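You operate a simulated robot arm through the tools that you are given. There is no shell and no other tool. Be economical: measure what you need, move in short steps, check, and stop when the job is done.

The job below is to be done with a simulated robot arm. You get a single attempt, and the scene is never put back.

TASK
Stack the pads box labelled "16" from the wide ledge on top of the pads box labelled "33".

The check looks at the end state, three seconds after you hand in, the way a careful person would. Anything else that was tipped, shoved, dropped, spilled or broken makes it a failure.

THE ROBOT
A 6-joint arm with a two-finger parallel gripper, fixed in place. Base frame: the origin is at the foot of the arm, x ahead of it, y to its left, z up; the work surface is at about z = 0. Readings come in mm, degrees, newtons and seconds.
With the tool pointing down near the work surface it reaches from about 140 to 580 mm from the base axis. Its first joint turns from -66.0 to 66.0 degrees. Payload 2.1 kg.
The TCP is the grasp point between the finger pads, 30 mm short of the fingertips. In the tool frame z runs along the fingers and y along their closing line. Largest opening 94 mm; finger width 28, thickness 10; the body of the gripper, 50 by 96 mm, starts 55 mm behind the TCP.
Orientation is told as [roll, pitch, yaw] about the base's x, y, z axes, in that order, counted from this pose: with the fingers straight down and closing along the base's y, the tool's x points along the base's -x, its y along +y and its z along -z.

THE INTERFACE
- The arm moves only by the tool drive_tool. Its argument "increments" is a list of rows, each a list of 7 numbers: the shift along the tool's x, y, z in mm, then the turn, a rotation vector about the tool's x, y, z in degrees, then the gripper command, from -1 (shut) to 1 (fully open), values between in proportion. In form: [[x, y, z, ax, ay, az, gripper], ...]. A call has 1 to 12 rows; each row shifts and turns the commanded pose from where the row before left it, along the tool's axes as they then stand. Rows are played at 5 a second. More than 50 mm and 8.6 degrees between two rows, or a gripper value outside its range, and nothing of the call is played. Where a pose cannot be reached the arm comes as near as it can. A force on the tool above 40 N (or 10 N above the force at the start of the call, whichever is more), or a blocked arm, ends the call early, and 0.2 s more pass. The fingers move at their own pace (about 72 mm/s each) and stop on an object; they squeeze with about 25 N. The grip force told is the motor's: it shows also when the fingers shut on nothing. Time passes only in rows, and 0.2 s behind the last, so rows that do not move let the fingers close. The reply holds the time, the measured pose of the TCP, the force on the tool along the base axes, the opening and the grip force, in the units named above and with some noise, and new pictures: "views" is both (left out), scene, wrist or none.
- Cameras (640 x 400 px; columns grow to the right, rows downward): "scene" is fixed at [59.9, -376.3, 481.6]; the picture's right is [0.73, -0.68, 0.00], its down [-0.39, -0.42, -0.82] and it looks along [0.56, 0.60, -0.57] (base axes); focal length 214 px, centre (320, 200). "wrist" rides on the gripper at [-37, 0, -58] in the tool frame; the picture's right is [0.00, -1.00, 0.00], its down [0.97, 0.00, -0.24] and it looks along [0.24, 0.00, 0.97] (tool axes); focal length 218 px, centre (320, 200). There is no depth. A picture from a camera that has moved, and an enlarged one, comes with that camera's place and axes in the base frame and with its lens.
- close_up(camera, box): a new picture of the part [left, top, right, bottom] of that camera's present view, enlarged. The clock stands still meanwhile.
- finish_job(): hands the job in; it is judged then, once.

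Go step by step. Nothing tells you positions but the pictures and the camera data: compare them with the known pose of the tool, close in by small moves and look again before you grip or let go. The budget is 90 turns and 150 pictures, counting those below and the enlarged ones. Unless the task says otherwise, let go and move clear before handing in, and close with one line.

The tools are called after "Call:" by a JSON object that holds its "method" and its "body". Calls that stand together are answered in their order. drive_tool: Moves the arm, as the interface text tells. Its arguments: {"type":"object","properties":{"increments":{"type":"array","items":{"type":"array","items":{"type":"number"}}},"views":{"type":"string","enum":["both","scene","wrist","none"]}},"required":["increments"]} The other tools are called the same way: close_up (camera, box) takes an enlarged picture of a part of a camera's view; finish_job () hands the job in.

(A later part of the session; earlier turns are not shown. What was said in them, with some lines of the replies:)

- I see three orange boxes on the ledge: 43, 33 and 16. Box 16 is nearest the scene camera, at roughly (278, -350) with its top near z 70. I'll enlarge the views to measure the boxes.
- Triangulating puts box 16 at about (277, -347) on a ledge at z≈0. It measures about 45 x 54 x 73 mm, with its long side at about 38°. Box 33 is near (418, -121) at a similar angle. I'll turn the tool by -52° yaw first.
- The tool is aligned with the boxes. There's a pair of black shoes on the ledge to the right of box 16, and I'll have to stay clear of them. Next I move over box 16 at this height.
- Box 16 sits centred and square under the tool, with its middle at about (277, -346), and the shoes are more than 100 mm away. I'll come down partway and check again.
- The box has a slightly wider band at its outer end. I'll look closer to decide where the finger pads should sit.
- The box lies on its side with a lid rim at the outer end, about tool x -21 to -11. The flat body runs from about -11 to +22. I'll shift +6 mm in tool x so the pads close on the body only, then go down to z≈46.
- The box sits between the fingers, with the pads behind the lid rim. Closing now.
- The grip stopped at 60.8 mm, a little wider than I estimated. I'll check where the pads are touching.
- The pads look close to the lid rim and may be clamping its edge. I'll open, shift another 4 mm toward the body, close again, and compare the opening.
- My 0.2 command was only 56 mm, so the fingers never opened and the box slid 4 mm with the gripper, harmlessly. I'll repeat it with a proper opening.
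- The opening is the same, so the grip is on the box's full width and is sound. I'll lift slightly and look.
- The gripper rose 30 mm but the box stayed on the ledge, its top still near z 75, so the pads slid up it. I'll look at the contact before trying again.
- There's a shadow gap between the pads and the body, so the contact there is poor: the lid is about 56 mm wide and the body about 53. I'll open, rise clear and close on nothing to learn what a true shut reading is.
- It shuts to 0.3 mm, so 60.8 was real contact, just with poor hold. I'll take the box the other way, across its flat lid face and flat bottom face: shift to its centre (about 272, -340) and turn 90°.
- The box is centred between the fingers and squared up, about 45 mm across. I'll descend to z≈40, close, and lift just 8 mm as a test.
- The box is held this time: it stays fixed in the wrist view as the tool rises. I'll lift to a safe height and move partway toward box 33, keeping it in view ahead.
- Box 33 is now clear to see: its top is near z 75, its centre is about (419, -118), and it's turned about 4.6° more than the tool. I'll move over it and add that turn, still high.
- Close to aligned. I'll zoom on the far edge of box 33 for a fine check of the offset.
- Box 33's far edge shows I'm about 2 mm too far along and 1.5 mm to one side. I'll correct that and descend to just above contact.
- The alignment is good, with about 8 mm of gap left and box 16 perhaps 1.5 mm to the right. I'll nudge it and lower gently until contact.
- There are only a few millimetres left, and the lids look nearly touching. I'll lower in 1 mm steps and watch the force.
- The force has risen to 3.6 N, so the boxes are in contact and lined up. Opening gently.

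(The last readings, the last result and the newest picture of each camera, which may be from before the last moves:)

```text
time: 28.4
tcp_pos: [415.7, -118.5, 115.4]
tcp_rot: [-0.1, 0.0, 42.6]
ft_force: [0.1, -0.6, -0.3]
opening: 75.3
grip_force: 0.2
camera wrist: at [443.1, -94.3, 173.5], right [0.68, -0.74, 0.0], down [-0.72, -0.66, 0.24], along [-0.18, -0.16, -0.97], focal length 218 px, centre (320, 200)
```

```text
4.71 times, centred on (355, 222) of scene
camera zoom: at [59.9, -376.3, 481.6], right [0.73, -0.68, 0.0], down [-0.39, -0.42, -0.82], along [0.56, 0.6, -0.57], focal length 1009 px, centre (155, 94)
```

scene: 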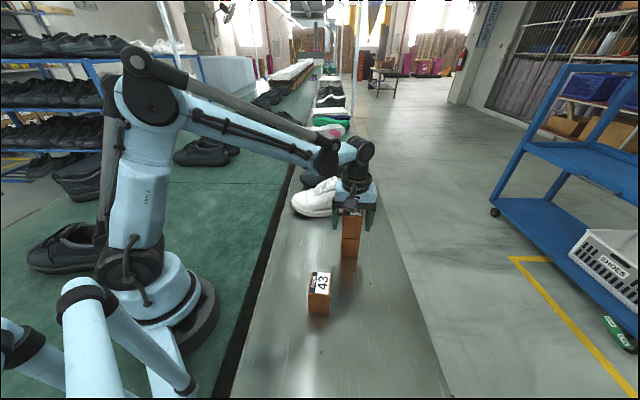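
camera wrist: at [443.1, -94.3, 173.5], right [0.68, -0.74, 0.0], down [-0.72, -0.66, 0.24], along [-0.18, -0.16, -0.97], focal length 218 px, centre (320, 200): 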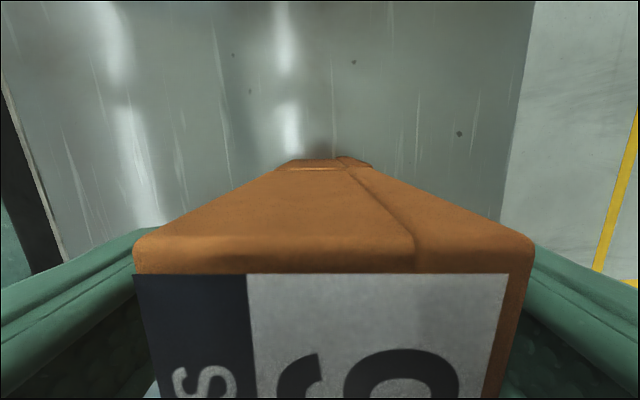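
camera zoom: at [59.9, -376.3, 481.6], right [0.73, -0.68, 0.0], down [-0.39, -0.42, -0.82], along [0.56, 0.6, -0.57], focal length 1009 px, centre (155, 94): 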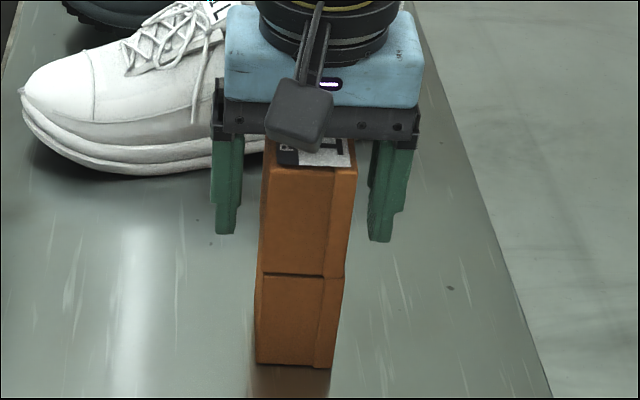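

Box 16 rests on 33 with both fingers clear of it. I'll rise straight up, slowly at first.

Call:
{"method": "drive_tool", "body": {"increments": [[0, 0, -5, 0, 0, 0, 0.6], [0, 0, -15, 0, 0, 0, 0.6], [0, 0, -30, 0, 0, 0, 0.6], [0, 0, -40, 0, 0, 0, 0.6], [0, 0, -40, 0, 0, 0, 0.6], [0, 0, -40, 0, 0, 0, 0.6], [0, 0, 0, 0, 0, 0, 0.6]]}}

Call:
{"method": "close_up", "body": {"camera": "scene", "box": [320, 180, 390, 265]}}

```text
time: 30.0
tcp_pos: [415.4, -119.4, 285.0]
tcp_rot: [-0.1, 0.0, 42.5]
ft_force: [0.0, 0.1, -0.3]
opening: 75.2
grip_force: 0.1
camera wrist: at [442.9, -94.2, 343.1], right [0.68, -0.74, 0.0], down [-0.72, -0.66, 0.24], along [-0.18, -0.16, -0.97], focal length 218 px, centre (320, 200)
```

scene: 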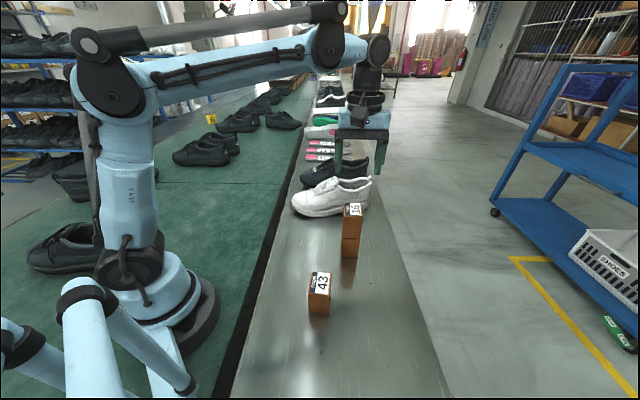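
wrist: 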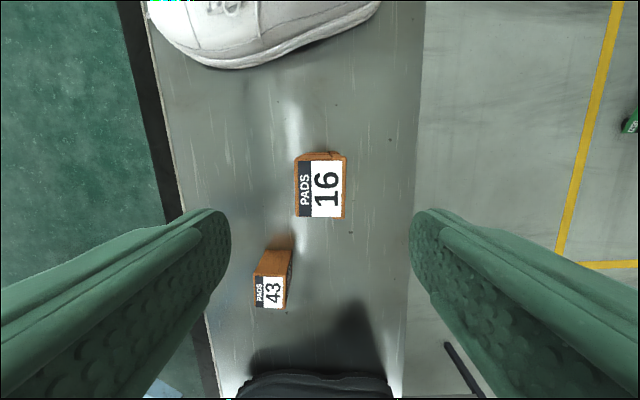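

```text
4.71 times, centred on (355, 222) of scene
camera zoom: at [59.9, -376.3, 481.6], right [0.73, -0.68, 0.0], down [-0.39, -0.42, -0.82], along [0.56, 0.6, -0.57], focal length 1009 px, centre (155, 94)
```

zoom: 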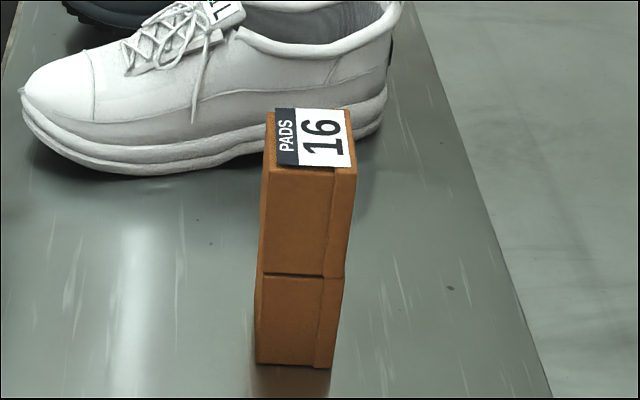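

Box 16 stands squarely on box 33, the gripper is well clear, and box 43 and the shoes look undisturbed. Handing in.

Call:
{"method": "finish_job", "body": {}}

```text
The job is handed in.
```

I stacked box "16" on top of box "33" and moved the gripper clear; box "43" and the shoes looked undisturbed in the last pictures. My first grip on box 16 slipped and slid it a few millimetres along the ledge.
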